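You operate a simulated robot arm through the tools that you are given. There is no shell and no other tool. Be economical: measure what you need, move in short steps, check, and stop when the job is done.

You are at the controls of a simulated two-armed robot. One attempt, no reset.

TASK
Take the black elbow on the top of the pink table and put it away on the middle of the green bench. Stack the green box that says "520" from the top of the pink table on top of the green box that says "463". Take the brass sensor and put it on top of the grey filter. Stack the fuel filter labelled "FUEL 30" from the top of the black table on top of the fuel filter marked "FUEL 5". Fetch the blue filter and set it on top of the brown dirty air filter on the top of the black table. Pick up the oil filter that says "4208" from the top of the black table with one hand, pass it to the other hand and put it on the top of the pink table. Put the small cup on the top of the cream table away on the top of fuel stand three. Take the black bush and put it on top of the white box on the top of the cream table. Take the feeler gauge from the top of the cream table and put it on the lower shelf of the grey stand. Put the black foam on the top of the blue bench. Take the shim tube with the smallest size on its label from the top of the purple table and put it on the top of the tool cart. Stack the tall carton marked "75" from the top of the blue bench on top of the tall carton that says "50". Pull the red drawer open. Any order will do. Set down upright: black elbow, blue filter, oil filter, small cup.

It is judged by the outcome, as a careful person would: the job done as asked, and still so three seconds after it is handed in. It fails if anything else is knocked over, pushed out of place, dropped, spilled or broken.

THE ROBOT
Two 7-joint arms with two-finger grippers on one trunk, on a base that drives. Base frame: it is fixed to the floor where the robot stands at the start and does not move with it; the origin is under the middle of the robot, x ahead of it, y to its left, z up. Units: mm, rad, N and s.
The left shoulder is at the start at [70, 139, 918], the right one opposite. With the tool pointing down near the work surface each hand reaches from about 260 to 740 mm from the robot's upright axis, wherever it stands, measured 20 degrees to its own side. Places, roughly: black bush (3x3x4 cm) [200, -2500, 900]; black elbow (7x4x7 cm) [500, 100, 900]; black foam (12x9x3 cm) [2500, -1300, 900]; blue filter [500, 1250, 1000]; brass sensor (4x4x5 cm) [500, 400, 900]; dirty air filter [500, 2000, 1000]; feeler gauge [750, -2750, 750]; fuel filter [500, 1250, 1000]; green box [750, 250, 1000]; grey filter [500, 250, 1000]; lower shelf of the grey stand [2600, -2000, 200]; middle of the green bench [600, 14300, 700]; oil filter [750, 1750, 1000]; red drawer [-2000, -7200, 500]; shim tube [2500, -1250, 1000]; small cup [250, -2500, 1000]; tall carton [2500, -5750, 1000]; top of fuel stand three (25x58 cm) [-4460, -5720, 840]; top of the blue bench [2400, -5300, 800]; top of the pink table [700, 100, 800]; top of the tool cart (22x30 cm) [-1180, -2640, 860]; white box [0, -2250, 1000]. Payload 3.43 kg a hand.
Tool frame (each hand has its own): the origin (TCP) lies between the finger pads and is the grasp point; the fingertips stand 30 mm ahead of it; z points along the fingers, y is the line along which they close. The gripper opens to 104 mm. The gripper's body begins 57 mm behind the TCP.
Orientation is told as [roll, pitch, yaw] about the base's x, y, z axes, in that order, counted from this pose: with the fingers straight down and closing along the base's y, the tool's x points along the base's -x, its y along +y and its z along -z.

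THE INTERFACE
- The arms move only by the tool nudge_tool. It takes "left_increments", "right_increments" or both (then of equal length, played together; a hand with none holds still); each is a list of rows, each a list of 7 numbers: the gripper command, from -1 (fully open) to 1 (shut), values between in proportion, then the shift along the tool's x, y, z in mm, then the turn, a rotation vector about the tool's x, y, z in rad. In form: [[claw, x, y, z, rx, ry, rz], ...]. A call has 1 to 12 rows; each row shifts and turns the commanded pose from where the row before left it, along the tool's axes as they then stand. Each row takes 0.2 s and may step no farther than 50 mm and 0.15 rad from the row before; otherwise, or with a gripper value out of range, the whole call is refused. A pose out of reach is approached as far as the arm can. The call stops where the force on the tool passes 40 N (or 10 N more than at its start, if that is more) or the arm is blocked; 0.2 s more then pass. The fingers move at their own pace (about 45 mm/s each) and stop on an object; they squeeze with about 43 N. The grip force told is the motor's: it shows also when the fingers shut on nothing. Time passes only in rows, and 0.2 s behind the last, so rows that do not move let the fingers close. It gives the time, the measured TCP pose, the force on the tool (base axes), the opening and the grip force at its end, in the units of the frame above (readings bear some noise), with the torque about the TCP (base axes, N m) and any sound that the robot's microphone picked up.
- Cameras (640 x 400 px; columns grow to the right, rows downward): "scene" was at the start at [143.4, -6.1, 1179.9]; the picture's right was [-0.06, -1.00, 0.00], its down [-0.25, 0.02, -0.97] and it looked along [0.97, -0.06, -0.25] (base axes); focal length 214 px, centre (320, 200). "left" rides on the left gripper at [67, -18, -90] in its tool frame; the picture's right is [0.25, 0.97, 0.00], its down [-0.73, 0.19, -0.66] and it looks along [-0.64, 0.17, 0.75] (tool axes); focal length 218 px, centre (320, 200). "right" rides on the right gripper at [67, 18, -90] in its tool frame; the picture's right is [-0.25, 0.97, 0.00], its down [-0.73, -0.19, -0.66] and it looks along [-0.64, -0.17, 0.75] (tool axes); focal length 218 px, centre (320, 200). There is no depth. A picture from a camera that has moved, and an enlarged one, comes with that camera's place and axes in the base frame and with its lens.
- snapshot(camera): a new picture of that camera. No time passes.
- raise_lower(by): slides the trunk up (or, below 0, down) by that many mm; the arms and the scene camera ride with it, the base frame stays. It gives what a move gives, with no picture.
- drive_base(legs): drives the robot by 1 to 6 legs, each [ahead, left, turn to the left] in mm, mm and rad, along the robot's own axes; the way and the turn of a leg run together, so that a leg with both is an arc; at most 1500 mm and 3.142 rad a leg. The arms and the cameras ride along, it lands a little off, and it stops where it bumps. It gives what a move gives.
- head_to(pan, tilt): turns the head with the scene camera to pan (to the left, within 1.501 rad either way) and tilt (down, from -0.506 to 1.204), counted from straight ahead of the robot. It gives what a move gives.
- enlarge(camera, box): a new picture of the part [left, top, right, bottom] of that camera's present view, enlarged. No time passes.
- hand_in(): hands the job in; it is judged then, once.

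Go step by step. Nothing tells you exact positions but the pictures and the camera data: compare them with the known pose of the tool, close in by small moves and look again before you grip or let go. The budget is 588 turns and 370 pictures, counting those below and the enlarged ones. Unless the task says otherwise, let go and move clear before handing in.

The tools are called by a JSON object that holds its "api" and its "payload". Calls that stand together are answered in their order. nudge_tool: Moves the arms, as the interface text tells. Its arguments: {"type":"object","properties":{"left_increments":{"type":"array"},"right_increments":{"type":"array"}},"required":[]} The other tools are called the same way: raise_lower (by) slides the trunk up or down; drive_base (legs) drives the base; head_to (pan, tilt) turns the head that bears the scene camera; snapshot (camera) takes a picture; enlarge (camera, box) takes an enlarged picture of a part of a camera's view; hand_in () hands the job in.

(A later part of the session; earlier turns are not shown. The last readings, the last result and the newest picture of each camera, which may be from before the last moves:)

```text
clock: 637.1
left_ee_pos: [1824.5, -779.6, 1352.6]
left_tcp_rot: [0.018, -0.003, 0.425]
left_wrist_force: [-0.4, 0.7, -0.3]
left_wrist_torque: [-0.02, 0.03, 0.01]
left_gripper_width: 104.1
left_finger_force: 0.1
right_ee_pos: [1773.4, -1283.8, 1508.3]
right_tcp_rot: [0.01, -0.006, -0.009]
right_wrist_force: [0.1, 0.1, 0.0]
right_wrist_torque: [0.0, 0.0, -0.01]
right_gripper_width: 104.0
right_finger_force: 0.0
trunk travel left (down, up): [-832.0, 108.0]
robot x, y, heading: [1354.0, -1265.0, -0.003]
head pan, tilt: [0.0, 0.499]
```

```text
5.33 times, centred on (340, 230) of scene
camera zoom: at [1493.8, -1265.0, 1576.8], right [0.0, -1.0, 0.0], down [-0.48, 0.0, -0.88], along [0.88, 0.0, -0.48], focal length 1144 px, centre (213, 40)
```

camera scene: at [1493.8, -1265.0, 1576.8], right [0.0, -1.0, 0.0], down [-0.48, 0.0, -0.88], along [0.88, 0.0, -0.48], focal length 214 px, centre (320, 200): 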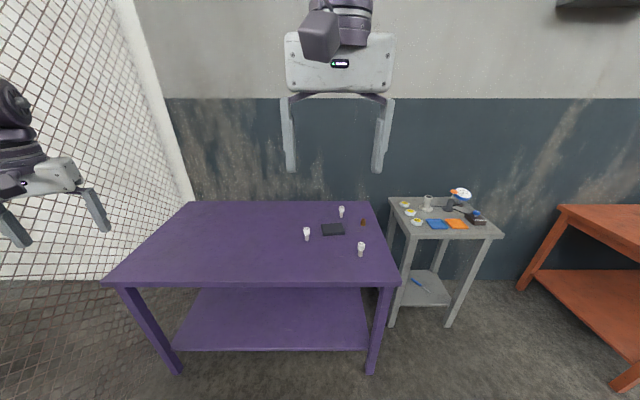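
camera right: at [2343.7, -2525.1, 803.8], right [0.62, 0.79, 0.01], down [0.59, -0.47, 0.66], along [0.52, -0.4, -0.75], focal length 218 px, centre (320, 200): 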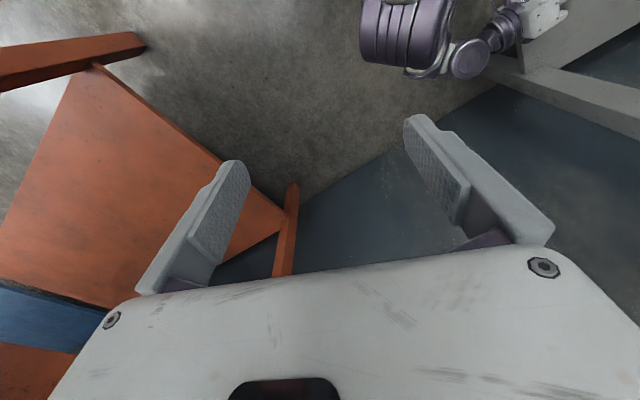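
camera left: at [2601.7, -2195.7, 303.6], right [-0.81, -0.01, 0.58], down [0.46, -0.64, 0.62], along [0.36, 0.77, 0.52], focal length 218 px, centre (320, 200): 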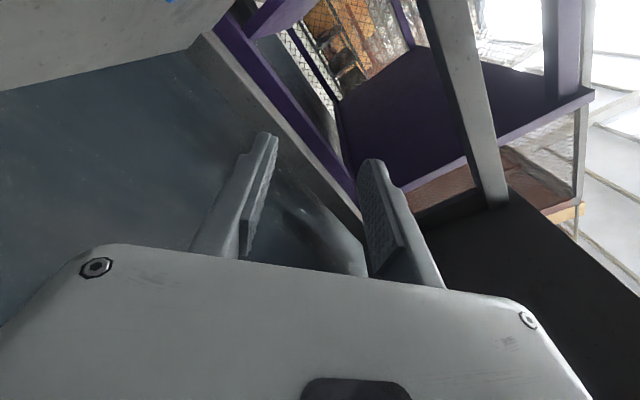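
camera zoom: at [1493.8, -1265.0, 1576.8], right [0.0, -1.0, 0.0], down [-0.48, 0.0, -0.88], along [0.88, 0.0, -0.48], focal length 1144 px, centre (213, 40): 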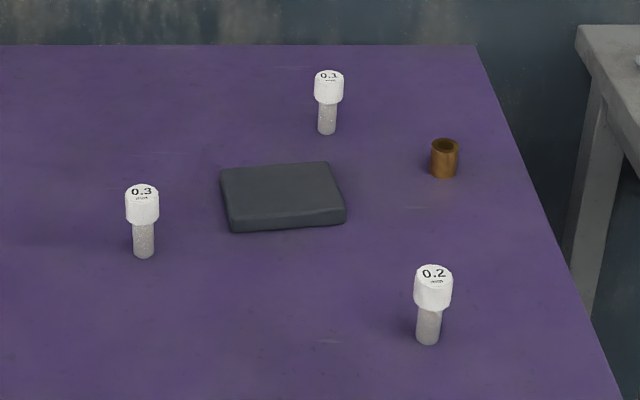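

The caps read 0.1, 0.2 and 0.3; the smallest, 0.1, stands at the back near (2609, −1400), and the foam is at (2462, −1340). I'll set the left arm to its long-reach pose and approach with the base turned right.

{"api": "nudge_tool", "payload": {"left_increments": [[-1, 0, 0, -10, 0.018, 0, 0.14], [-1, 0, 0, -10, 0, 0, 0.14], [-1, 0, 0, -10, 0, 0, 0.145], [-1, -26, -18, -5, 0, 0, 0], [-1, -26, -18, -5, 0, 0, 0], [-1, -26, -18, -5, 0, 0, 0], [-1, -26, -18, -5, 0, 0, 0], [-1, 0, 0, 0, 0, 0, 0]]}}

{"api": "drive_base", "payload": {"legs": [[350, -130, -0.62]]}}

{"api": "raise_lower", "payload": {"by": -200}}

{"api": "snapshot", "payload": {"camera": "left"}}

```text
clock: 638.9
left_ee_pos: [1875.0, -829.5, 1376.4]
left_tcp_rot: [0.003, -0.003, -0.001]
left_wrist_force: [0.0, -1.0, 0.4]
left_wrist_torque: [0.03, 0.01, -0.02]
left_gripper_width: 104.1
left_finger_force: 0.0
left hand out of reach, approached as far as the arm can: row 6, 7
right_ee_pos: [1774.6, -1285.1, 1506.4]
right_tcp_rot: [0.009, -0.007, -0.01]
right_wrist_force: [-0.4, 1.2, 0.6]
right_wrist_torque: [0.0, 0.03, -0.01]
right_gripper_width: 104.2
right_finger_force: 0.1
trunk travel left (down, up): [-832.0, 108.0]
robot x, y, heading: [1352.4, -1264.4, -0.004]
head pan, tilt: [0.0, 0.499]
```

```text
clock: 641.3
left_ee_pos: [2314.3, -1445.6, 1377.9]
left_tcp_rot: [0.002, -0.008, -0.629]
left_wrist_force: [0.0, 0.7, 1.0]
left_wrist_torque: [-0.01, -0.02, 0.0]
left_gripper_width: 104.1
left_finger_force: 0.0
right_ee_pos: [1962.9, -1754.3, 1509.5]
right_tcp_rot: [0.006, -0.008, -0.638]
right_wrist_force: [0.5, -0.4, -0.3]
right_wrist_torque: [-0.01, -0.02, 0.02]
right_gripper_width: 103.8
right_finger_force: 0.1
trunk travel left (down, up): [-832.0, 108.0]
robot x, y, heading: [1636.7, -1491.8, -0.633]
head pan, tilt: [0.0, 0.499]
```

```text
clock: 643.4
left_ee_pos: [2317.9, -1448.6, 1176.4]
left_tcp_rot: [0.003, -0.006, -0.63]
left_wrist_force: [-0.4, -0.9, 1.0]
left_wrist_torque: [0.03, 0.01, -0.01]
left_gripper_width: 103.7
left_finger_force: 0.2
right_ee_pos: [1965.8, -1757.7, 1307.9]
right_tcp_rot: [0.007, -0.008, -0.638]
right_wrist_force: [0.0, -0.5, 0.9]
right_wrist_torque: [-0.01, 0.0, -0.03]
right_gripper_width: 103.9
right_finger_force: 0.0
trunk travel left (down, up): [-632.0, 308.0]
robot x, y, heading: [1635.5, -1488.1, -0.626]
head pan, tilt: [0.0, 0.499]
```

```text
197 pictures are left
camera left: at [2251.8, -1423.2, 1266.4], right [0.37, 0.93, 0.0], down [0.7, -0.28, 0.66], along [0.62, -0.24, -0.75], focal length 218 px, centre (320, 200)
```

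left: 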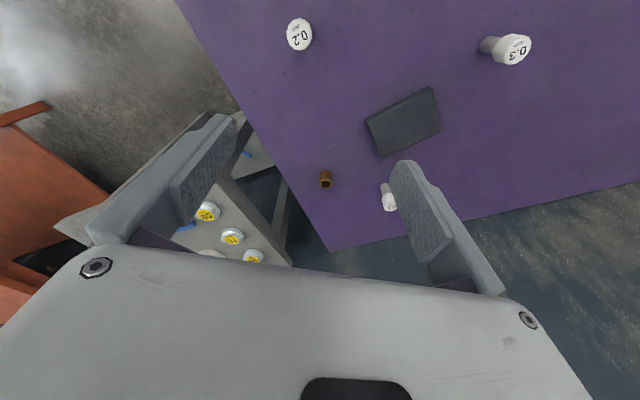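

{"api": "drive_base", "payload": {"legs": [[0, 0, -0.096], [113, 247, 0]]}}

{"api": "raise_lower", "payload": {"by": -110}}

{"api": "snapshot", "payload": {"camera": "left"}}

```text
clock: 645.9
left_ee_pos: [2563.4, -1402.2, 1179.0]
left_tcp_rot: [0.007, -0.006, -0.72]
left_wrist_force: [0.1, 0.4, 0.0]
left_wrist_torque: [0.03, -0.02, -0.01]
left_gripper_width: 104.3
left_finger_force: 0.2
right_ee_pos: [2186.7, -1678.2, 1307.4]
right_tcp_rot: [0.009, -0.007, -0.726]
right_wrist_force: [0.2, 0.3, -0.2]
right_wrist_torque: [-0.04, 0.04, -0.02]
right_gripper_width: 104.5
right_finger_force: 0.0
trunk travel left (down, up): [-632.0, 308.0]
robot x, y, heading: [1884.5, -1387.3, -0.723]
head pan, tilt: [0.0, 0.499]
```

```text
clock: 647.3
left_ee_pos: [2564.9, -1402.1, 1067.9]
left_tcp_rot: [0.004, -0.004, -0.719]
left_wrist_force: [0.1, -0.6, -0.2]
left_wrist_torque: [0.02, 0.03, 0.0]
left_gripper_width: 103.9
left_finger_force: 0.0
right_ee_pos: [2188.0, -1678.2, 1198.4]
right_tcp_rot: [0.01, -0.008, -0.731]
right_wrist_force: [-0.7, 0.5, 0.2]
right_wrist_torque: [-0.01, -0.01, 0.02]
right_gripper_width: 104.1
right_finger_force: 0.0
trunk travel left (down, up): [-522.0, 418.0]
robot x, y, heading: [1889.4, -1383.7, -0.715]
head pan, tilt: [0.0, 0.499]
```

```text
196 pictures are left
camera left: at [2502.1, -1370.7, 1156.7], right [0.45, 0.89, 0.0], down [0.67, -0.34, 0.66], along [0.59, -0.3, -0.75], focal length 218 px, centre (320, 200)
```

left: 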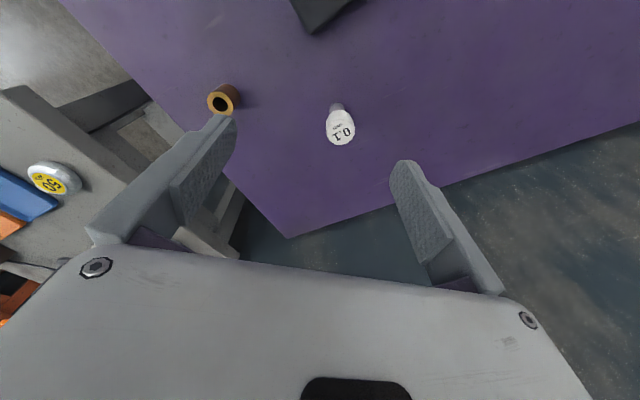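

{"api": "nudge_tool", "payload": {"left_increments": [[-0.6, -15, 17, 0, 0, 0, 0], [-0.6, -14, 16.5, 0, 0, 0, 0], [-0.6, 0, 0, 0, 0, 0, 0]]}}

{"api": "raise_lower", "payload": {"by": -100}}

{"api": "snapshot", "payload": {"camera": "left"}}

```text
clock: 648.1
left_ee_pos: [2599.4, -1385.6, 1061.5]
left_tcp_rot: [0.007, -0.006, -0.722]
left_wrist_force: [0.9, -0.2, -0.1]
left_wrist_torque: [0.02, 0.04, 0.04]
left_gripper_width: 83.0
left_finger_force: 0.0
left hand out of reach, approached as far as the arm can: row 1, 2
right_ee_pos: [2187.6, -1678.4, 1197.6]
right_tcp_rot: [0.01, -0.008, -0.729]
right_wrist_force: [-0.5, 0.7, 0.8]
right_wrist_torque: [0.03, -0.01, 0.0]
right_gripper_width: 103.9
right_finger_force: 0.1
trunk travel left (down, up): [-522.0, 418.0]
robot x, y, heading: [1886.4, -1385.7, -0.723]
head pan, tilt: [0.0, 0.499]
```

```text
clock: 649.4
left_ee_pos: [2599.4, -1384.2, 960.7]
left_tcp_rot: [0.007, -0.007, -0.722]
left_wrist_force: [0.8, -0.4, 0.4]
left_wrist_torque: [0.0, 0.02, 0.0]
left_gripper_width: 83.4
left_finger_force: 0.1
right_ee_pos: [2188.2, -1678.6, 1098.2]
right_tcp_rot: [0.009, -0.007, -0.728]
right_wrist_force: [-0.5, -0.2, 0.2]
right_wrist_torque: [-0.05, 0.0, -0.03]
right_gripper_width: 104.1
right_finger_force: 0.1
trunk travel left (down, up): [-422.0, 518.0]
robot x, y, heading: [1885.1, -1385.4, -0.722]
head pan, tilt: [0.0, 0.499]
```

```text
195 pictures are left
camera left: at [2537.5, -1353.0, 1050.2], right [0.45, 0.89, 0.01], down [0.67, -0.34, 0.66], along [0.59, -0.29, -0.75], focal length 218 px, centre (320, 200)
```

left: 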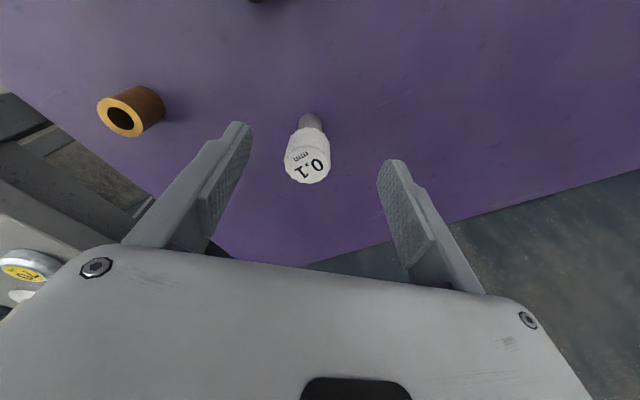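

{"api": "drive_base", "payload": {"legs": [[15.5, -3, 0]]}}

{"api": "raise_lower", "payload": {"by": -58}}

{"api": "snapshot", "payload": {"camera": "left"}}

```text
clock: 650.2
left_ee_pos: [2603.6, -1385.7, 960.6]
left_tcp_rot: [0.007, -0.008, -0.713]
left_wrist_force: [0.3, 0.3, -0.5]
left_wrist_torque: [-0.02, -0.01, -0.02]
left_gripper_width: 83.1
left_finger_force: 0.1
right_ee_pos: [2194.1, -1684.9, 1098.7]
right_tcp_rot: [0.008, -0.008, -0.718]
right_wrist_force: [1.8, 0.2, -0.6]
right_wrist_torque: [-0.01, 0.03, -0.02]
right_gripper_width: 103.9
right_finger_force: 0.2
trunk travel left (down, up): [-422.0, 518.0]
robot x, y, heading: [1889.8, -1394.8, -0.71]
head pan, tilt: [0.0, 0.499]
```

```text
clock: 651.2
left_ee_pos: [2589.2, -1388.2, 916.5]
left_tcp_rot: [0.02, -0.017, -0.713]
left_wrist_force: [0.3, 0.2, -1.0]
left_wrist_torque: [-0.02, 0.0, 0.02]
left_gripper_width: 83.4
left_finger_force: 0.0
right_ee_pos: [2178.2, -1686.6, 1046.1]
right_tcp_rot: [0.021, -0.017, -0.717]
right_wrist_force: [-0.5, 1.0, 0.5]
right_wrist_torque: [0.01, 0.05, 0.03]
right_gripper_width: 104.0
right_finger_force: 0.1
trunk travel left (down, up): [-364.0, 576.0]
robot x, y, heading: [1889.9, -1395.6, -0.712]
head pan, tilt: [0.0, 0.499]
```

```text
194 pictures are left
camera left: at [2524.9, -1357.6, 1004.3], right [0.44, 0.9, 0.01], down [0.66, -0.33, 0.67], along [0.61, -0.29, -0.74], focal length 218 px, centre (320, 200)
```

left: 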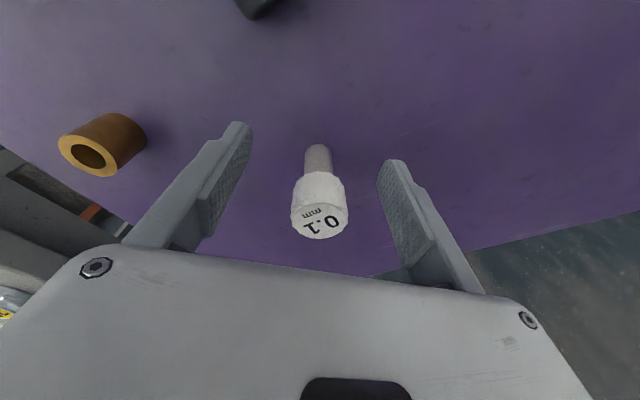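

Both hands tilted: the torso's corner has come down on the table edge. I'm raising it right away.

{"api": "raise_lower", "payload": {"by": 70}}

{"api": "snapshot", "payload": {"camera": "left"}}

{"api": "snapshot", "payload": {"camera": "scene"}}

```text
clock: 652.2
left_ee_pos: [2603.0, -1387.8, 973.2]
left_tcp_rot: [0.007, -0.005, -0.713]
left_wrist_force: [0.9, -1.0, 0.5]
left_wrist_torque: [-0.02, 0.02, -0.02]
left_gripper_width: 83.0
left_finger_force: 0.2
right_ee_pos: [2193.8, -1686.1, 1108.9]
right_tcp_rot: [0.009, -0.005, -0.718]
right_wrist_force: [-0.4, -0.3, 0.4]
right_wrist_torque: [0.01, -0.01, 0.04]
right_gripper_width: 103.8
right_finger_force: 0.0
trunk travel left (down, up): [-434.0, 506.0]
robot x, y, heading: [1890.3, -1398.8, -0.715]
head pan, tilt: [0.0, 0.499]
```

```text
193 pictures are left
camera left: at [2540.2, -1356.7, 1061.7], right [0.44, 0.9, 0.01], down [0.67, -0.33, 0.66], along [0.6, -0.29, -0.75], focal length 218 px, centre (320, 200)
```

left: 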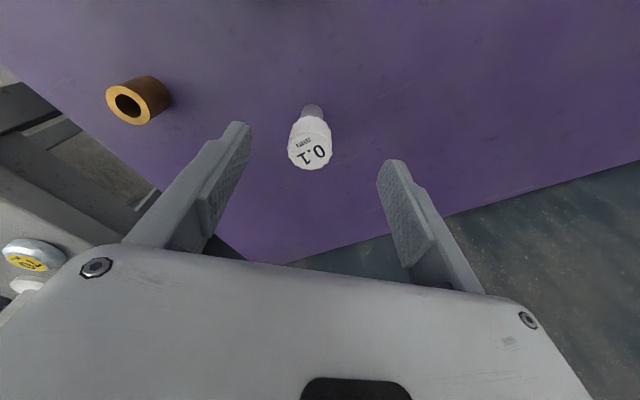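

```text
192 pictures are left
camera scene: at [1995.0, -1488.8, 1178.6], right [-0.65, -0.76, 0.0], down [-0.36, 0.31, -0.88], along [0.66, -0.57, -0.48], focal length 214 px, centre (320, 200)
```

scene: 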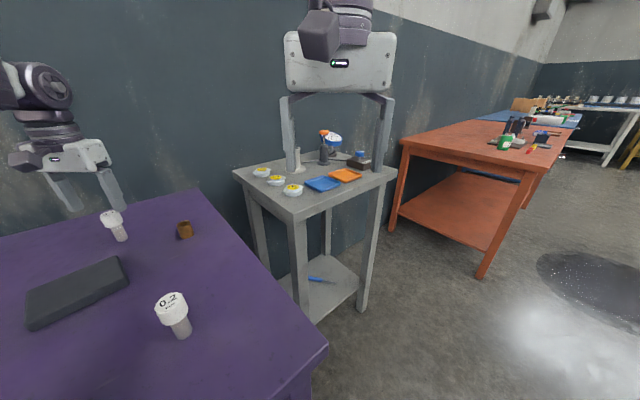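

{"api": "drive_base", "payload": {"legs": [[8, -5, -0.004]]}}

{"api": "raise_lower", "payload": {"by": -38}}

{"api": "enlarge", "payload": {"camera": "left", "box": [180, 90, 460, 290]}}

```text
clock: 653.0
left_ee_pos: [2602.2, -1389.2, 973.4]
left_tcp_rot: [0.007, -0.005, -0.71]
left_wrist_force: [-0.8, 0.1, 0.4]
left_wrist_torque: [0.0, -0.03, -0.02]
left_gripper_width: 83.3
left_finger_force: 0.1
right_ee_pos: [2194.6, -1687.2, 1110.1]
right_tcp_rot: [0.009, -0.008, -0.716]
right_wrist_force: [0.2, -0.8, -0.4]
right_wrist_torque: [0.0, 0.01, 0.01]
right_gripper_width: 103.9
right_finger_force: 0.1
trunk travel left (down, up): [-434.0, 506.0]
robot x, y, heading: [1888.7, -1395.0, -0.71]
head pan, tilt: [0.0, 0.499]
stopped in leg 1: the robot was blocked; the commanded pose is now the measured one
```

```text
clock: 653.9
left_ee_pos: [2602.5, -1387.8, 935.3]
left_tcp_rot: [0.006, -0.007, -0.709]
left_wrist_force: [0.1, -0.1, 0.0]
left_wrist_torque: [-0.01, -0.03, 0.02]
left_gripper_width: 82.9
left_finger_force: 0.0
right_ee_pos: [2195.0, -1686.7, 1072.2]
right_tcp_rot: [0.009, -0.008, -0.716]
right_wrist_force: [0.5, 0.0, -0.1]
right_wrist_torque: [-0.02, -0.02, -0.02]
right_gripper_width: 104.2
right_finger_force: 0.1
trunk travel left (down, up): [-396.0, 544.0]
robot x, y, heading: [1887.9, -1398.8, -0.704]
head pan, tilt: [0.0, 0.499]
```

```text
2.00 times, centred on (320, 190) of left
camera zoom: at [2539.8, -1357.6, 1024.2], right [0.44, 0.9, 0.01], down [0.67, -0.33, 0.66], along [0.6, -0.29, -0.75], focal length 436 px, centre (320, 220)
```

zoom: 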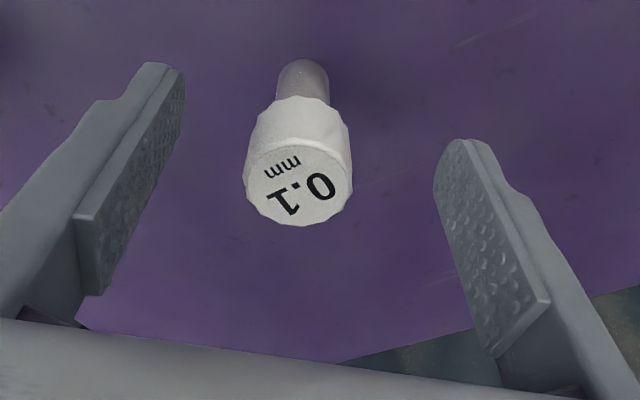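

{"api": "nudge_tool", "payload": {"left_increments": [[-0.6, -5.5, -2, 0, 0, 0, 0], [-0.6, -5.5, -2, 0, 0, 0, 0], [-0.6, 0, 0, 0, 0, 0, 0]]}}

```text
clock: 654.7
left_ee_pos: [2602.9, -1388.2, 934.7]
left_tcp_rot: [0.005, -0.007, -0.708]
left_wrist_force: [0.0, 0.6, -0.2]
left_wrist_torque: [0.01, 0.01, -0.01]
left_gripper_width: 83.0
left_finger_force: 0.1
left hand out of reach, approached as far as the arm can: row 1, 2
right_ee_pos: [2194.5, -1687.5, 1070.4]
right_tcp_rot: [0.008, -0.006, -0.716]
right_wrist_force: [0.6, -0.6, -0.7]
right_wrist_torque: [-0.01, 0.03, -0.03]
right_gripper_width: 104.0
right_finger_force: 0.0
trunk travel left (down, up): [-396.0, 544.0]
robot x, y, heading: [1885.2, -1400.7, -0.705]
head pan, tilt: [0.0, 0.499]
```

{"api": "raise_lower", "payload": {"by": 32}}

{"api": "nudge_tool", "payload": {"left_increments": [[-0.6, -3, -1, 11, 0.004, 0.007, 0], [-0.6, -4, -1, 11, 0, 0, 0], [-0.6, -4, -2, 10, 0, 0, 0], [-0.6, 0, 0, 0, 0, 0, 0]]}}

{"api": "enlarge", "payload": {"camera": "left", "box": [180, 90, 460, 290]}}

```text
clock: 655.4
left_ee_pos: [2602.8, -1388.8, 966.5]
left_tcp_rot: [0.007, -0.007, -0.708]
left_wrist_force: [-0.7, 0.2, -0.3]
left_wrist_torque: [0.0, -0.01, 0.01]
left_gripper_width: 82.9
left_finger_force: 0.0
right_ee_pos: [2195.4, -1687.6, 1102.8]
right_tcp_rot: [0.007, -0.006, -0.717]
right_wrist_force: [-0.2, 0.1, -0.3]
right_wrist_torque: [-0.02, 0.01, 0.01]
right_gripper_width: 104.0
right_finger_force: 0.0
trunk travel left (down, up): [-428.0, 512.0]
robot x, y, heading: [1886.6, -1396.2, -0.709]
head pan, tilt: [0.0, 0.499]
```

```text
clock: 656.4
left_ee_pos: [2607.1, -1399.6, 935.3]
left_tcp_rot: [0.005, 0.0, -0.708]
left_wrist_force: [-0.6, 0.2, 0.7]
left_wrist_torque: [-0.04, -0.01, 0.0]
left_gripper_width: 83.1
left_finger_force: 0.0
right_ee_pos: [2194.6, -1687.2, 1103.6]
right_tcp_rot: [0.009, -0.008, -0.714]
right_wrist_force: [-0.4, 0.2, -0.4]
right_wrist_torque: [0.02, 0.03, -0.02]
right_gripper_width: 103.9
right_finger_force: 0.0
trunk travel left (down, up): [-428.0, 512.0]
robot x, y, heading: [1887.3, -1400.2, -0.705]
head pan, tilt: [0.0, 0.499]
```

```text
2.00 times, centred on (320, 190) of left
camera zoom: at [2545.5, -1367.7, 1024.0], right [0.44, 0.9, 0.0], down [0.68, -0.33, 0.66], along [0.59, -0.29, -0.75], focal length 436 px, centre (320, 220)
```

zoom: 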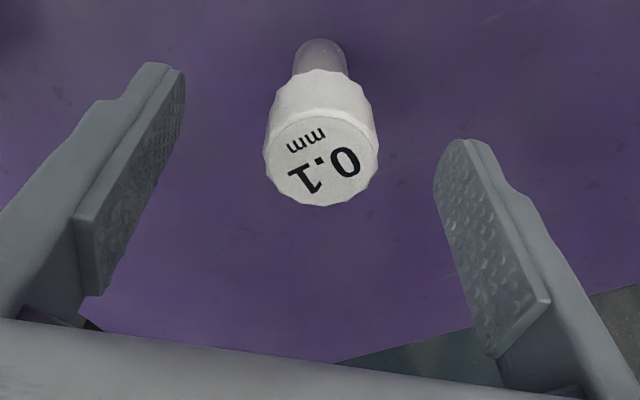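

Now centred over the cap. I'm lowering within the torso's safe height and gripping.

{"api": "raise_lower", "payload": {"by": -30}}

{"api": "nudge_tool", "payload": {"left_increments": [[0, 0, 0, 0, 0, 0, 0], [0.4, 0, 0, 0, 0, 0, 0], [1, 0, 0, 0, 0, 0, 0], [1, 0, 0, 0, 0, 0, 0], [1, 0, 0, 0, 0, 0, 0], [1, 0, 0, 0, 0, 0, 0], [1, 0, 0, 0, 0, 0, 0], [1, 0, 0, 0, 0, 0, 0]]}}

{"api": "raise_lower", "payload": {"by": 15}}

{"api": "raise_lower", "payload": {"by": 150}}

{"api": "snapshot", "payload": {"camera": "left"}}

```text
clock: 657.2
left_ee_pos: [2606.9, -1398.3, 905.0]
left_tcp_rot: [0.005, -0.001, -0.707]
left_wrist_force: [-0.7, -0.3, -0.1]
left_wrist_torque: [-0.01, -0.04, -0.01]
left_gripper_width: 83.3
left_finger_force: 0.0
right_ee_pos: [2194.6, -1686.8, 1074.6]
right_tcp_rot: [0.01, -0.006, -0.715]
right_wrist_force: [1.4, -0.4, 0.7]
right_wrist_torque: [0.0, -0.04, 0.02]
right_gripper_width: 104.4
right_finger_force: 0.0
trunk travel left (down, up): [-398.0, 542.0]
robot x, y, heading: [1890.9, -1399.4, -0.703]
head pan, tilt: [0.0, 0.499]
```

```text
clock: 659.0
left_ee_pos: [2607.7, -1397.7, 904.3]
left_tcp_rot: [0.006, -0.001, -0.708]
left_wrist_force: [0.6, -0.2, 0.6]
left_wrist_torque: [-0.03, -0.03, 0.0]
left_gripper_width: 30.3
left_finger_force: 42.4
right_ee_pos: [2195.6, -1687.4, 1074.4]
right_tcp_rot: [0.008, -0.007, -0.715]
right_wrist_force: [-0.3, 0.2, 0.7]
right_wrist_torque: [-0.04, -0.02, 0.03]
right_gripper_width: 103.8
right_finger_force: 0.1
trunk travel left (down, up): [-398.0, 542.0]
robot x, y, heading: [1890.4, -1397.9, -0.708]
head pan, tilt: [0.0, 0.499]
```

```text
clock: 659.6
left_ee_pos: [2608.5, -1398.0, 919.3]
left_tcp_rot: [0.005, 0.0, -0.709]
left_wrist_force: [0.5, -0.5, -0.7]
left_wrist_torque: [-0.01, 0.07, 0.0]
left_gripper_width: 30.3
left_finger_force: 43.2
right_ee_pos: [2194.8, -1686.9, 1089.0]
right_tcp_rot: [0.007, -0.009, -0.717]
right_wrist_force: [0.1, 0.9, -0.4]
right_wrist_torque: [-0.01, 0.03, -0.02]
right_gripper_width: 104.2
right_finger_force: 0.1
trunk travel left (down, up): [-413.0, 527.0]
robot x, y, heading: [1888.2, -1397.4, -0.708]
head pan, tilt: [0.0, 0.499]
```

```text
clock: 661.4
left_ee_pos: [2607.5, -1398.8, 1069.7]
left_tcp_rot: [0.004, 0.0, -0.708]
left_wrist_force: [0.7, 0.9, -0.8]
left_wrist_torque: [-0.01, -0.05, 0.01]
left_gripper_width: 30.0
left_finger_force: 42.9
right_ee_pos: [2194.4, -1686.5, 1238.3]
right_tcp_rot: [0.01, -0.007, -0.715]
right_wrist_force: [-0.5, -0.8, -0.7]
right_wrist_torque: [-0.01, 0.03, 0.01]
right_gripper_width: 104.1
right_finger_force: 0.1
trunk travel left (down, up): [-563.0, 377.0]
robot x, y, heading: [1888.7, -1402.7, -0.712]
head pan, tilt: [0.0, 0.499]
```

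```text
189 pictures are left
camera left: at [2545.8, -1367.8, 1158.8], right [0.44, 0.9, 0.0], down [0.68, -0.33, 0.66], along [0.59, -0.29, -0.75], focal length 218 px, centre (320, 200)
```

left: 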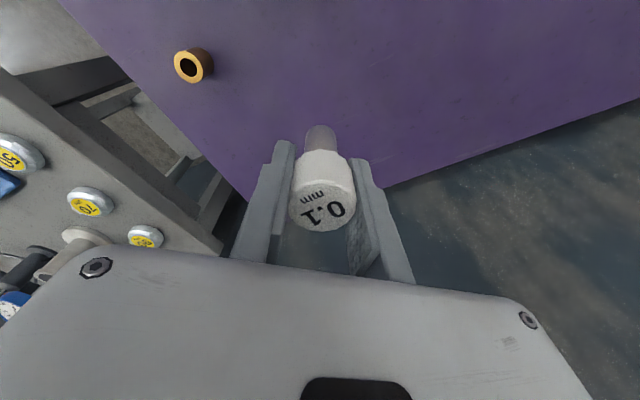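

The 0.1 tube is held in the left hand. With the right hand I'll now take the foam, squaring the base up to the table first.

{"api": "drive_base", "payload": {"legs": [[-60, 0, 0], [0, 0, 0.712]]}}

{"api": "nudge_tool", "payload": {"right_increments": [[-1, 0, 0, 0, 0.009, 0.007, -0.15], [-1, 0, 0, 0, 0, 0, -0.15], [-1, 0, 0, 0, 0, 0, -0.15], [-1, 0, 0, 0, 0, 0, -0.15], [-1, 0, 0, 0, 0, 0, -0.15], [-1, 0, 0, 0, 0, 0, -0.15], [-1, 0, 0, 0, 0, 0, -0.15], [-1, 0, 0, 0, 0, 0, -0.15], [-1, 0, 0, 0, 0, 0, -0.15], [-1, 0, 0, 0, 0, 0, -0.15], [-1, 0, 0, 0, 0, 0, -0.07], [-1, 0, 0, 0, 0, 0, 0]]}}

{"api": "snapshot", "payload": {"camera": "right"}}

```text
clock: 664.2
left_ee_pos: [2389.3, -892.7, 1069.1]
left_tcp_rot: [0.006, 0.002, -0.002]
left_wrist_force: [0.1, 0.3, -0.2]
left_wrist_torque: [0.0, -0.02, -0.03]
left_gripper_width: 30.1
left_finger_force: 43.3
right_ee_pos: [2262.0, -1380.7, 1238.4]
right_tcp_rot: [0.009, -0.008, -0.009]
right_wrist_force: [0.3, 0.4, -0.4]
right_wrist_torque: [0.0, -0.02, -0.01]
right_gripper_width: 104.1
right_finger_force: 0.0
trunk travel left (down, up): [-563.0, 377.0]
robot x, y, heading: [1840.9, -1363.7, 0.0]
head pan, tilt: [0.0, 0.499]
```

```text
clock: 666.8
left_ee_pos: [2389.9, -893.0, 1069.6]
left_tcp_rot: [0.005, 0.0, -0.002]
left_wrist_force: [0.2, 0.1, -0.2]
left_wrist_torque: [0.01, -0.02, 0.02]
left_gripper_width: 29.6
left_finger_force: 42.8
right_ee_pos: [2233.0, -1318.3, 1244.6]
right_tcp_rot: [-0.001, 0.002, 1.564]
right_wrist_force: [0.0, 0.4, 0.0]
right_wrist_torque: [-0.01, 0.02, -0.01]
right_gripper_width: 103.9
right_finger_force: 0.0
right hand out of reach, approached as far as the arm can: row 1, 2, 3, 4, 5, 6, 7
trunk travel left (down, up): [-563.0, 377.0]
robot x, y, heading: [1847.7, -1360.1, -0.004]
head pan, tilt: [0.0, 0.499]
```

```text
188 pictures are left
camera right: at [2214.4, -1383.8, 1334.9], right [-0.96, 0.26, 0.0], down [0.2, 0.73, 0.66], along [0.17, 0.63, -0.75], focal length 218 px, centre (320, 200)
```

right: 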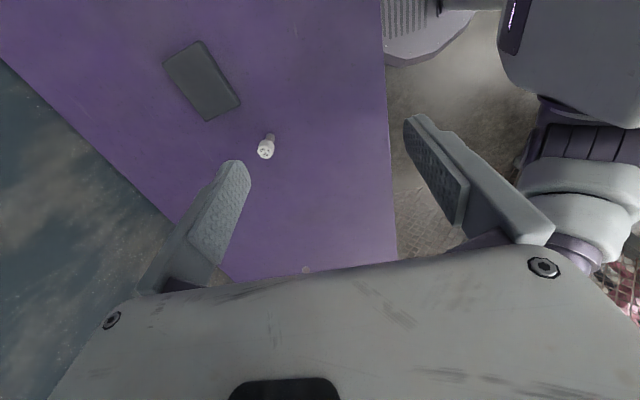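

{"api": "nudge_tool", "payload": {"right_increments": [[-1, 0, 0, 0, 0, 0, -0.083], [-1, 0, 0, 0, 0, 0, -0.083], [-1, 2, -22, 28, 0, 0, 0], [-1, 2, -24, 28, 0, 0, 0], [-1, 2, -26, 28, 0, 0, 0], [-1, 2, -26, 28, 0, 0, 0], [-1, 2, -26, 28, 0, 0, 0], [-1, 2, -26, 24, 0, 0, 0], [-1, 2, -20, 18, 0, 0, 0], [-1, 0, 0, 0, 0, 0, 0]]}}

{"api": "snapshot", "payload": {"camera": "right"}}

```text
clock: 669.0
left_ee_pos: [2388.8, -893.3, 1070.5]
left_tcp_rot: [0.003, -0.001, -0.001]
left_wrist_force: [-0.6, 0.0, -0.6]
left_wrist_torque: [0.0, -0.04, -0.03]
left_gripper_width: 30.2
left_finger_force: 42.9
right_ee_pos: [2406.5, -1301.4, 1078.3]
right_tcp_rot: [-0.002, 0.002, 1.726]
right_wrist_force: [-0.7, -1.0, 1.0]
right_wrist_torque: [-0.03, -0.03, 0.03]
right_gripper_width: 103.9
right_finger_force: 0.1
right hand out of reach, approached as far as the arm can: row 4, 5, 6
trunk travel left (down, up): [-563.0, 377.0]
robot x, y, heading: [1843.7, -1359.9, -0.001]
head pan, tilt: [0.0, 0.499]
```

```text
187 pictures are left
camera right: at [2399.0, -1369.3, 1167.1], right [-0.99, 0.1, 0.0], down [0.07, 0.75, 0.66], along [0.07, 0.65, -0.75], focal length 218 px, centre (320, 200)
```

right: 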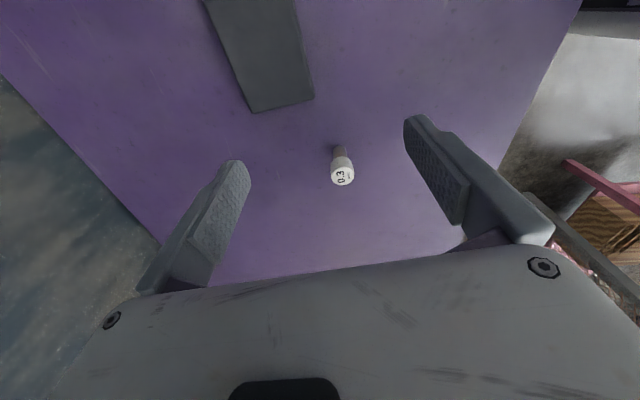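

{"api": "drive_base", "payload": {"legs": [[41, -30, 0]]}}

{"api": "nudge_tool", "payload": {"right_increments": [[-1, 0, -3, 15, 0, 0, 0], [-1, 0, -4, 15, 0, 0, 0], [-1, 0, -4, 10, 0, 0, 0], [-1, 0, 0, 0, 0, 0, 0]]}}

{"api": "snapshot", "payload": {"camera": "right"}}

```text
clock: 670.0
left_ee_pos: [2427.9, -919.6, 1070.2]
left_tcp_rot: [0.001, -0.003, 0.0]
left_wrist_force: [-0.3, -0.3, 0.1]
left_wrist_torque: [0.01, -0.03, -0.01]
left_gripper_width: 29.9
left_finger_force: 43.0
right_ee_pos: [2445.4, -1328.2, 1079.1]
right_tcp_rot: [-0.003, 0.002, 1.728]
right_wrist_force: [-0.2, -0.3, 0.8]
right_wrist_torque: [-0.01, 0.03, -0.01]
right_gripper_width: 104.1
right_finger_force: 0.1
trunk travel left (down, up): [-563.0, 377.0]
robot x, y, heading: [1883.2, -1393.9, 0.001]
head pan, tilt: [0.0, 0.499]
```

```text
clock: 671.0
left_ee_pos: [2429.1, -920.0, 1070.0]
left_tcp_rot: [0.003, -0.002, 0.001]
left_wrist_force: [-0.3, -0.1, -1.0]
left_wrist_torque: [0.02, 0.0, -0.01]
left_gripper_width: 29.8
left_finger_force: 43.1
right_ee_pos: [2456.8, -1328.6, 1037.5]
right_tcp_rot: [-0.003, -0.003, 1.726]
right_wrist_force: [0.2, -0.5, -1.4]
right_wrist_torque: [0.0, -0.03, -0.02]
right_gripper_width: 104.1
right_finger_force: 0.0
trunk travel left (down, up): [-563.0, 377.0]
robot x, y, heading: [1879.8, -1390.8, -0.003]
head pan, tilt: [0.0, 0.499]
```

```text
186 pictures are left
camera right: at [2449.8, -1397.2, 1127.6], right [-1.0, 0.1, 0.0], down [0.07, 0.75, 0.66], along [0.06, 0.66, -0.75], focal length 218 px, centre (320, 200)
```

right: 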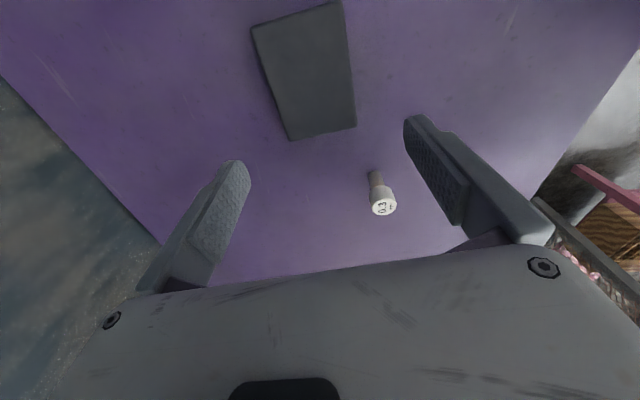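

{"api": "drive_base", "payload": {"legs": [[6, -9, 0]]}}

{"api": "nudge_tool", "payload": {"right_increments": [[-1, 3, -4, 8, 0, 0, 0], [-1, 0, -2, 8, 0, 0, 0], [-1, 0, 0, 0, 0, 0, 0]]}}

{"api": "raise_lower", "payload": {"by": -85}}

{"api": "snapshot", "payload": {"camera": "right"}}

```text
clock: 671.7
left_ee_pos: [2433.5, -927.7, 1068.7]
left_tcp_rot: [0.004, 0.001, 0.0]
left_wrist_force: [-0.7, -0.8, 0.4]
left_wrist_torque: [0.01, 0.0, 0.02]
left_gripper_width: 29.8
left_finger_force: 43.1
right_ee_pos: [2461.0, -1335.1, 1040.3]
right_tcp_rot: [0.0, -0.005, 1.728]
right_wrist_force: [0.9, -0.1, -1.0]
right_wrist_torque: [0.01, -0.04, -0.01]
right_gripper_width: 104.0
right_finger_force: 0.0
trunk travel left (down, up): [-563.0, 377.0]
robot x, y, heading: [1886.7, -1395.6, 0.002]
head pan, tilt: [0.0, 0.499]
```

```text
clock: 672.5
left_ee_pos: [2433.6, -929.0, 1068.9]
left_tcp_rot: [0.004, 0.0, 0.0]
left_wrist_force: [-0.1, -0.1, -0.5]
left_wrist_torque: [-0.03, 0.0, 0.0]
left_gripper_width: 30.2
left_finger_force: 43.2
right_ee_pos: [2462.0, -1337.3, 1027.7]
right_tcp_rot: [0.004, -0.017, 1.73]
right_wrist_force: [0.0, 0.0, -0.3]
right_wrist_torque: [-0.04, 0.03, 0.01]
right_gripper_width: 104.0
right_finger_force: 0.1
right hand out of reach, approached as far as the arm can: row 2
trunk travel left (down, up): [-563.0, 377.0]
robot x, y, heading: [1892.0, -1394.8, -0.004]
head pan, tilt: [0.0, 0.499]
```

```text
clock: 673.7
left_ee_pos: [2433.3, -929.1, 984.8]
left_tcp_rot: [0.005, -0.001, 0.001]
left_wrist_force: [-0.7, 0.3, -0.7]
left_wrist_torque: [-0.01, 0.02, -0.02]
left_gripper_width: 30.1
left_finger_force: 42.5
right_ee_pos: [2463.1, -1336.3, 943.1]
right_tcp_rot: [0.004, -0.016, 1.73]
right_wrist_force: [-0.9, -0.2, 0.0]
right_wrist_torque: [-0.02, -0.03, 0.0]
right_gripper_width: 103.9
right_finger_force: 0.1
trunk travel left (down, up): [-478.0, 462.0]
robot x, y, heading: [1885.9, -1400.9, 0.001]
head pan, tilt: [0.0, 0.499]
```

```text
185 pictures are left
camera right: at [2456.3, -1406.6, 1031.3], right [-1.0, 0.1, 0.01], down [0.08, 0.74, 0.67], along [0.06, 0.66, -0.74], focal length 218 px, centre (320, 200)
```

right: 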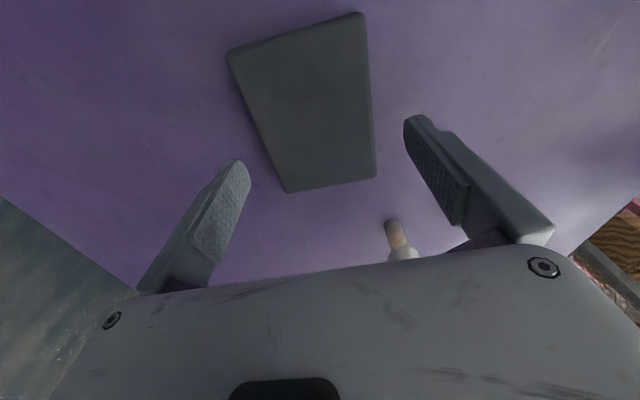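

{"api": "raise_lower", "payload": {"by": -54}}

{"api": "nudge_tool", "payload": {"right_increments": [[-0.6, 0, 0, 0, 0, 0, 0], [0, 0, 0, 0, 0, 0, 0], [1, 0, 0, 0, 0, 0, 0], [1, 0, 0, 0, 0, 0, 0], [1, 0, 0, 0, 0, 0, 0], [1, 0, 0, 0, 0, 0, 0]]}}

{"api": "raise_lower", "payload": {"by": 15}}

{"api": "raise_lower", "payload": {"by": 150}}

{"api": "snapshot", "payload": {"camera": "right"}}

```text
clock: 674.7
left_ee_pos: [2433.5, -928.6, 930.7]
left_tcp_rot: [0.005, -0.003, -0.001]
left_wrist_force: [-1.0, 0.0, 0.2]
left_wrist_torque: [0.0, 0.03, -0.02]
left_gripper_width: 30.2
left_finger_force: 43.0
right_ee_pos: [2463.0, -1337.3, 890.0]
right_tcp_rot: [0.002, -0.016, 1.73]
right_wrist_force: [3.7, 2.0, 7.2]
right_wrist_torque: [0.05, -0.57, 0.11]
right_gripper_width: 104.0
right_finger_force: 0.1
trunk travel left (down, up): [-424.0, 516.0]
robot x, y, heading: [1885.1, -1400.4, -0.002]
head pan, tilt: [0.0, 0.499]
```

```text
clock: 676.1
left_ee_pos: [2433.3, -929.3, 930.9]
left_tcp_rot: [0.006, 0.001, 0.001]
left_wrist_force: [0.0, 0.1, -0.2]
left_wrist_torque: [-0.02, 0.0, 0.0]
left_gripper_width: 30.0
left_finger_force: 42.6
right_ee_pos: [2463.0, -1337.1, 888.6]
right_tcp_rot: [0.007, -0.015, 1.729]
right_wrist_force: [-0.6, -0.1, 0.5]
right_wrist_torque: [0.0, 0.02, -0.01]
right_gripper_width: 88.7
right_finger_force: 43.3
trunk travel left (down, up): [-424.0, 516.0]
robot x, y, heading: [1888.5, -1399.1, -0.004]
head pan, tilt: [0.0, 0.499]
```

```text
clock: 676.7
left_ee_pos: [2433.6, -928.1, 945.8]
left_tcp_rot: [0.003, -0.001, 0.001]
left_wrist_force: [0.0, 0.3, -0.8]
left_wrist_torque: [0.0, -0.01, -0.01]
left_gripper_width: 30.1
left_finger_force: 43.3
right_ee_pos: [2463.4, -1337.1, 903.1]
right_tcp_rot: [0.006, -0.017, 1.729]
right_wrist_force: [-0.5, -0.3, -1.1]
right_wrist_torque: [0.02, 0.02, -0.01]
right_gripper_width: 89.0
right_finger_force: 42.7
trunk travel left (down, up): [-439.0, 501.0]
robot x, y, heading: [1885.4, -1399.5, 0.002]
head pan, tilt: [0.0, 0.499]
```

```text
clock: 678.4
left_ee_pos: [2433.6, -928.1, 1095.4]
left_tcp_rot: [0.005, -0.001, 0.0]
left_wrist_force: [-1.3, 0.0, 0.4]
left_wrist_torque: [0.0, 0.0, 0.01]
left_gripper_width: 30.1
left_finger_force: 43.4
right_ee_pos: [2463.3, -1336.7, 1053.5]
right_tcp_rot: [0.004, -0.016, 1.729]
right_wrist_force: [-0.1, 0.3, 0.0]
right_wrist_torque: [0.02, -0.02, -0.05]
right_gripper_width: 89.0
right_finger_force: 43.1
trunk travel left (down, up): [-589.0, 351.0]
robot x, y, heading: [1885.6, -1397.8, -0.002]
head pan, tilt: [0.0, 0.499]
```

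```text
184 pictures are left
camera right: at [2456.8, -1406.4, 1141.8], right [-1.0, 0.1, 0.01], down [0.08, 0.74, 0.67], along [0.06, 0.66, -0.75], focal length 218 px, centre (320, 200)
```

right: 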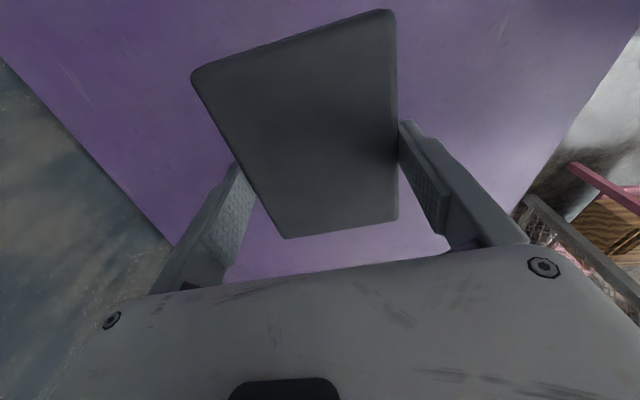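

Both the tube and the foam are in hand. I'm backing out and heading down toward the blue bench.

{"api": "drive_base", "payload": {"legs": [[-420, 0, 0], [0, 0, -1.571], [1300, 0, 0]]}}

{"api": "head_to", "payload": {"pan": 0.2, "tilt": 0.3}}

{"api": "snapshot", "payload": {"camera": "scene"}}

```text
clock: 690.9
left_ee_pos: [1932.0, -3224.0, 1094.9]
left_tcp_rot: [0.006, 0.0, -1.58]
left_wrist_force: [0.1, 0.5, -0.5]
left_wrist_torque: [-0.01, -0.03, -0.01]
left_gripper_width: 29.9
left_finger_force: 42.6
right_ee_pos: [1523.4, -3250.2, 1052.2]
right_tcp_rot: [0.004, -0.017, 0.151]
right_wrist_force: [0.7, -0.1, -1.0]
right_wrist_torque: [0.03, -0.01, -0.01]
right_gripper_width: 88.5
right_finger_force: 43.6
trunk travel left (down, up): [-589.0, 351.0]
robot x, y, heading: [1462.9, -2676.4, -1.582]
head pan, tilt: [0.0, 0.499]
```

```text
clock: 691.6
left_ee_pos: [1931.8, -3225.3, 1094.7]
left_tcp_rot: [0.002, -0.001, -1.578]
left_wrist_force: [0.1, -0.3, -1.3]
left_wrist_torque: [-0.02, -0.02, 0.01]
left_gripper_width: 29.9
left_finger_force: 43.4
right_ee_pos: [1523.5, -3251.5, 1053.7]
right_tcp_rot: [0.004, -0.016, 0.15]
right_wrist_force: [0.6, 0.4, 0.3]
right_wrist_torque: [0.01, 0.02, -0.02]
right_gripper_width: 88.5
right_finger_force: 43.0
trunk travel left (down, up): [-589.0, 351.0]
robot x, y, heading: [1464.6, -2673.3, -1.578]
head pan, tilt: [0.201, 0.3]
```

```text
183 pictures are left
camera scene: at [1483.7, -2818.2, 1352.1], right [-0.98, -0.19, 0.0], down [-0.06, 0.29, -0.95], along [0.18, -0.94, -0.3], focal length 214 px, centre (320, 200)
```

scene: 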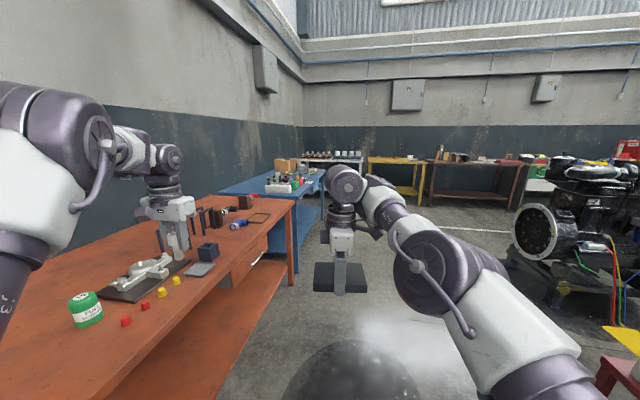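

{"api": "drive_base", "payload": {"legs": [[0, -280, 0.008], [1500, 0, 0], [700, 0, 0]]}}

{"api": "head_to", "payload": {"pan": 0.6, "tilt": 0.25}}

{"api": "snapshot", "payload": {"camera": "scene"}}

```text
clock: 703.9
left_ee_pos: [1680.3, -5378.7, 1095.7]
left_tcp_rot: [0.006, 0.001, -1.557]
left_wrist_force: [-0.7, -0.2, -1.1]
left_wrist_torque: [0.0, 0.02, 0.03]
left_gripper_width: 29.9
left_finger_force: 42.9
right_ee_pos: [1273.0, -5413.7, 1054.8]
right_tcp_rot: [0.004, -0.017, 0.172]
right_wrist_force: [-0.2, -0.5, -0.8]
right_wrist_torque: [-0.01, 0.04, -0.01]
right_gripper_width: 88.7
right_finger_force: 42.7
trunk travel left (down, up): [-589.0, 351.0]
robot x, y, heading: [1203.9, -4839.8, -1.557]
head pan, tilt: [0.201, 0.3]
```

```text
clock: 704.7
left_ee_pos: [1681.1, -5379.9, 1095.2]
left_tcp_rot: [0.003, -0.001, -1.556]
left_wrist_force: [-0.7, 0.1, -0.5]
left_wrist_torque: [0.01, 0.0, 0.03]
left_gripper_width: 30.2
left_finger_force: 43.4
right_ee_pos: [1273.1, -5412.5, 1052.3]
right_tcp_rot: [0.007, -0.016, 0.171]
right_wrist_force: [-0.8, 0.1, -0.7]
right_wrist_torque: [0.0, 0.0, 0.01]
right_gripper_width: 88.7
right_finger_force: 43.0
trunk travel left (down, up): [-589.0, 351.0]
robot x, y, heading: [1202.3, -4837.3, -1.559]
head pan, tilt: [0.6, 0.25]
```

```text
182 pictures are left
camera scene: at [1258.2, -4966.8, 1356.9], right [-0.82, -0.57, 0.0], down [-0.14, 0.2, -0.97], along [0.56, -0.79, -0.25], focal length 214 px, centre (320, 200)
```

scene: 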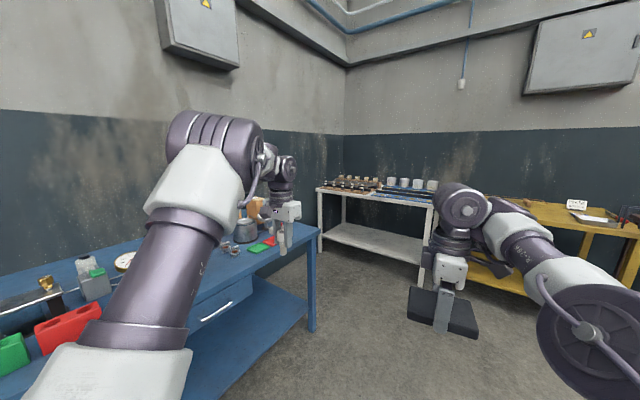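

{"api": "drive_base", "payload": {"legs": [[460, 0, 0], [0, 0, 1.559], [100, 0, 0]]}}

{"api": "raise_lower", "payload": {"by": 300}}

{"api": "head_to", "payload": {"pan": 0.0, "tilt": 0.5}}

{"api": "snapshot", "payload": {"camera": "scene"}}

```text
clock: 712.1
left_ee_pos: [1845.1, -4816.7, 1096.4]
left_tcp_rot: [0.005, -0.001, 0.025]
left_wrist_force: [0.2, 0.2, -0.1]
left_wrist_torque: [-0.03, 0.03, -0.05]
left_gripper_width: 30.1
left_finger_force: 43.4
right_ee_pos: [1885.8, -5224.6, 1053.6]
right_tcp_rot: [0.004, -0.016, 1.753]
right_wrist_force: [-0.2, -0.4, -0.5]
right_wrist_torque: [0.02, 0.01, 0.0]
right_gripper_width: 88.6
right_finger_force: 42.2
trunk travel left (down, up): [-589.0, 351.0]
robot x, y, heading: [1311.2, -5302.4, 0.027]
head pan, tilt: [0.6, 0.25]
```

```text
clock: 715.1
left_ee_pos: [1846.9, -4817.9, 1395.5]
left_tcp_rot: [0.004, 0.0, 0.024]
left_wrist_force: [0.3, 1.1, -1.0]
left_wrist_torque: [-0.01, 0.0, -0.01]
left_gripper_width: 30.0
left_finger_force: 43.1
right_ee_pos: [1885.0, -5225.1, 1353.5]
right_tcp_rot: [0.005, -0.015, 1.752]
right_wrist_force: [0.8, -0.4, -0.7]
right_wrist_torque: [-0.02, -0.03, -0.03]
right_gripper_width: 89.0
right_finger_force: 42.9
trunk travel left (down, up): [-889.0, 51.0]
robot x, y, heading: [1315.5, -5299.9, 0.026]
head pan, tilt: [0.6, 0.25]
```

```text
clock: 716.1
left_ee_pos: [1847.6, -4817.4, 1396.0]
left_tcp_rot: [0.005, 0.001, 0.023]
left_wrist_force: [-1.0, -0.1, 0.0]
left_wrist_torque: [0.01, 0.0, -0.01]
left_gripper_width: 30.1
left_finger_force: 42.9
right_ee_pos: [1885.2, -5224.8, 1355.1]
right_tcp_rot: [0.003, -0.016, 1.751]
right_wrist_force: [0.5, 0.1, -0.2]
right_wrist_torque: [-0.04, -0.02, -0.02]
right_gripper_width: 89.0
right_finger_force: 43.0
trunk travel left (down, up): [-889.0, 51.0]
robot x, y, heading: [1309.3, -5301.6, 0.026]
head pan, tilt: [0.0, 0.499]
```

```text
181 pictures are left
camera scene: at [1453.8, -5297.1, 1633.8], right [0.02, -1.0, 0.0], down [-0.48, -0.01, -0.88], along [0.88, 0.02, -0.48], focal length 214 px, centre (320, 200)
```

scene: 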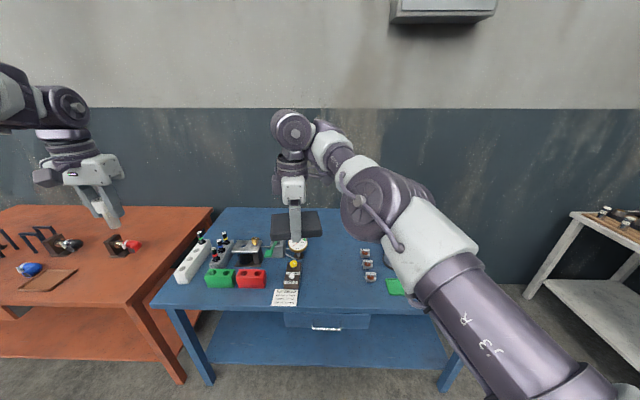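

{"api": "snapshot", "payload": {"camera": "right"}}

{"api": "enlarge", "payload": {"camera": "scene", "box": [150, 200, 450, 320]}}

```text
180 pictures are left
camera right: at [1880.9, -5295.0, 1442.1], right [-1.0, 0.07, 0.01], down [0.06, 0.74, 0.67], along [0.04, 0.67, -0.74], focal length 218 px, centre (320, 200)
```

right: 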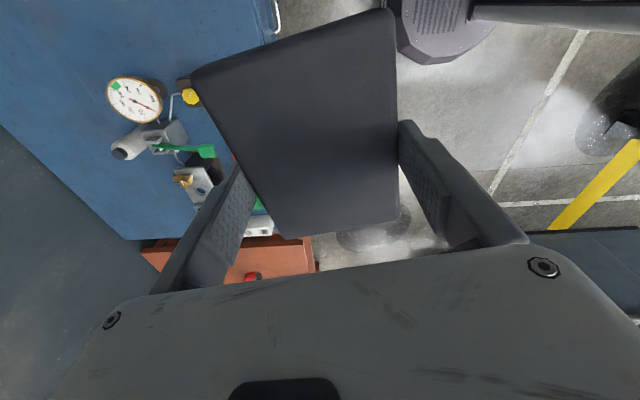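

```text
2.13 times, centred on (300, 260) of scene
camera zoom: at [1453.8, -5297.1, 1633.8], right [0.02, -1.0, 0.0], down [-0.48, -0.01, -0.88], along [0.88, 0.02, -0.48], focal length 458 px, centre (363, 72)
```

zoom: 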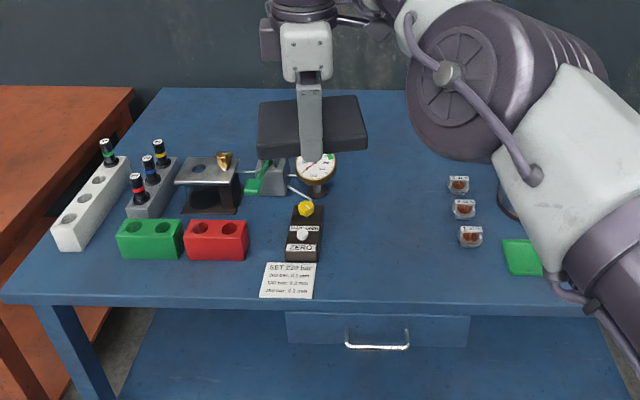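

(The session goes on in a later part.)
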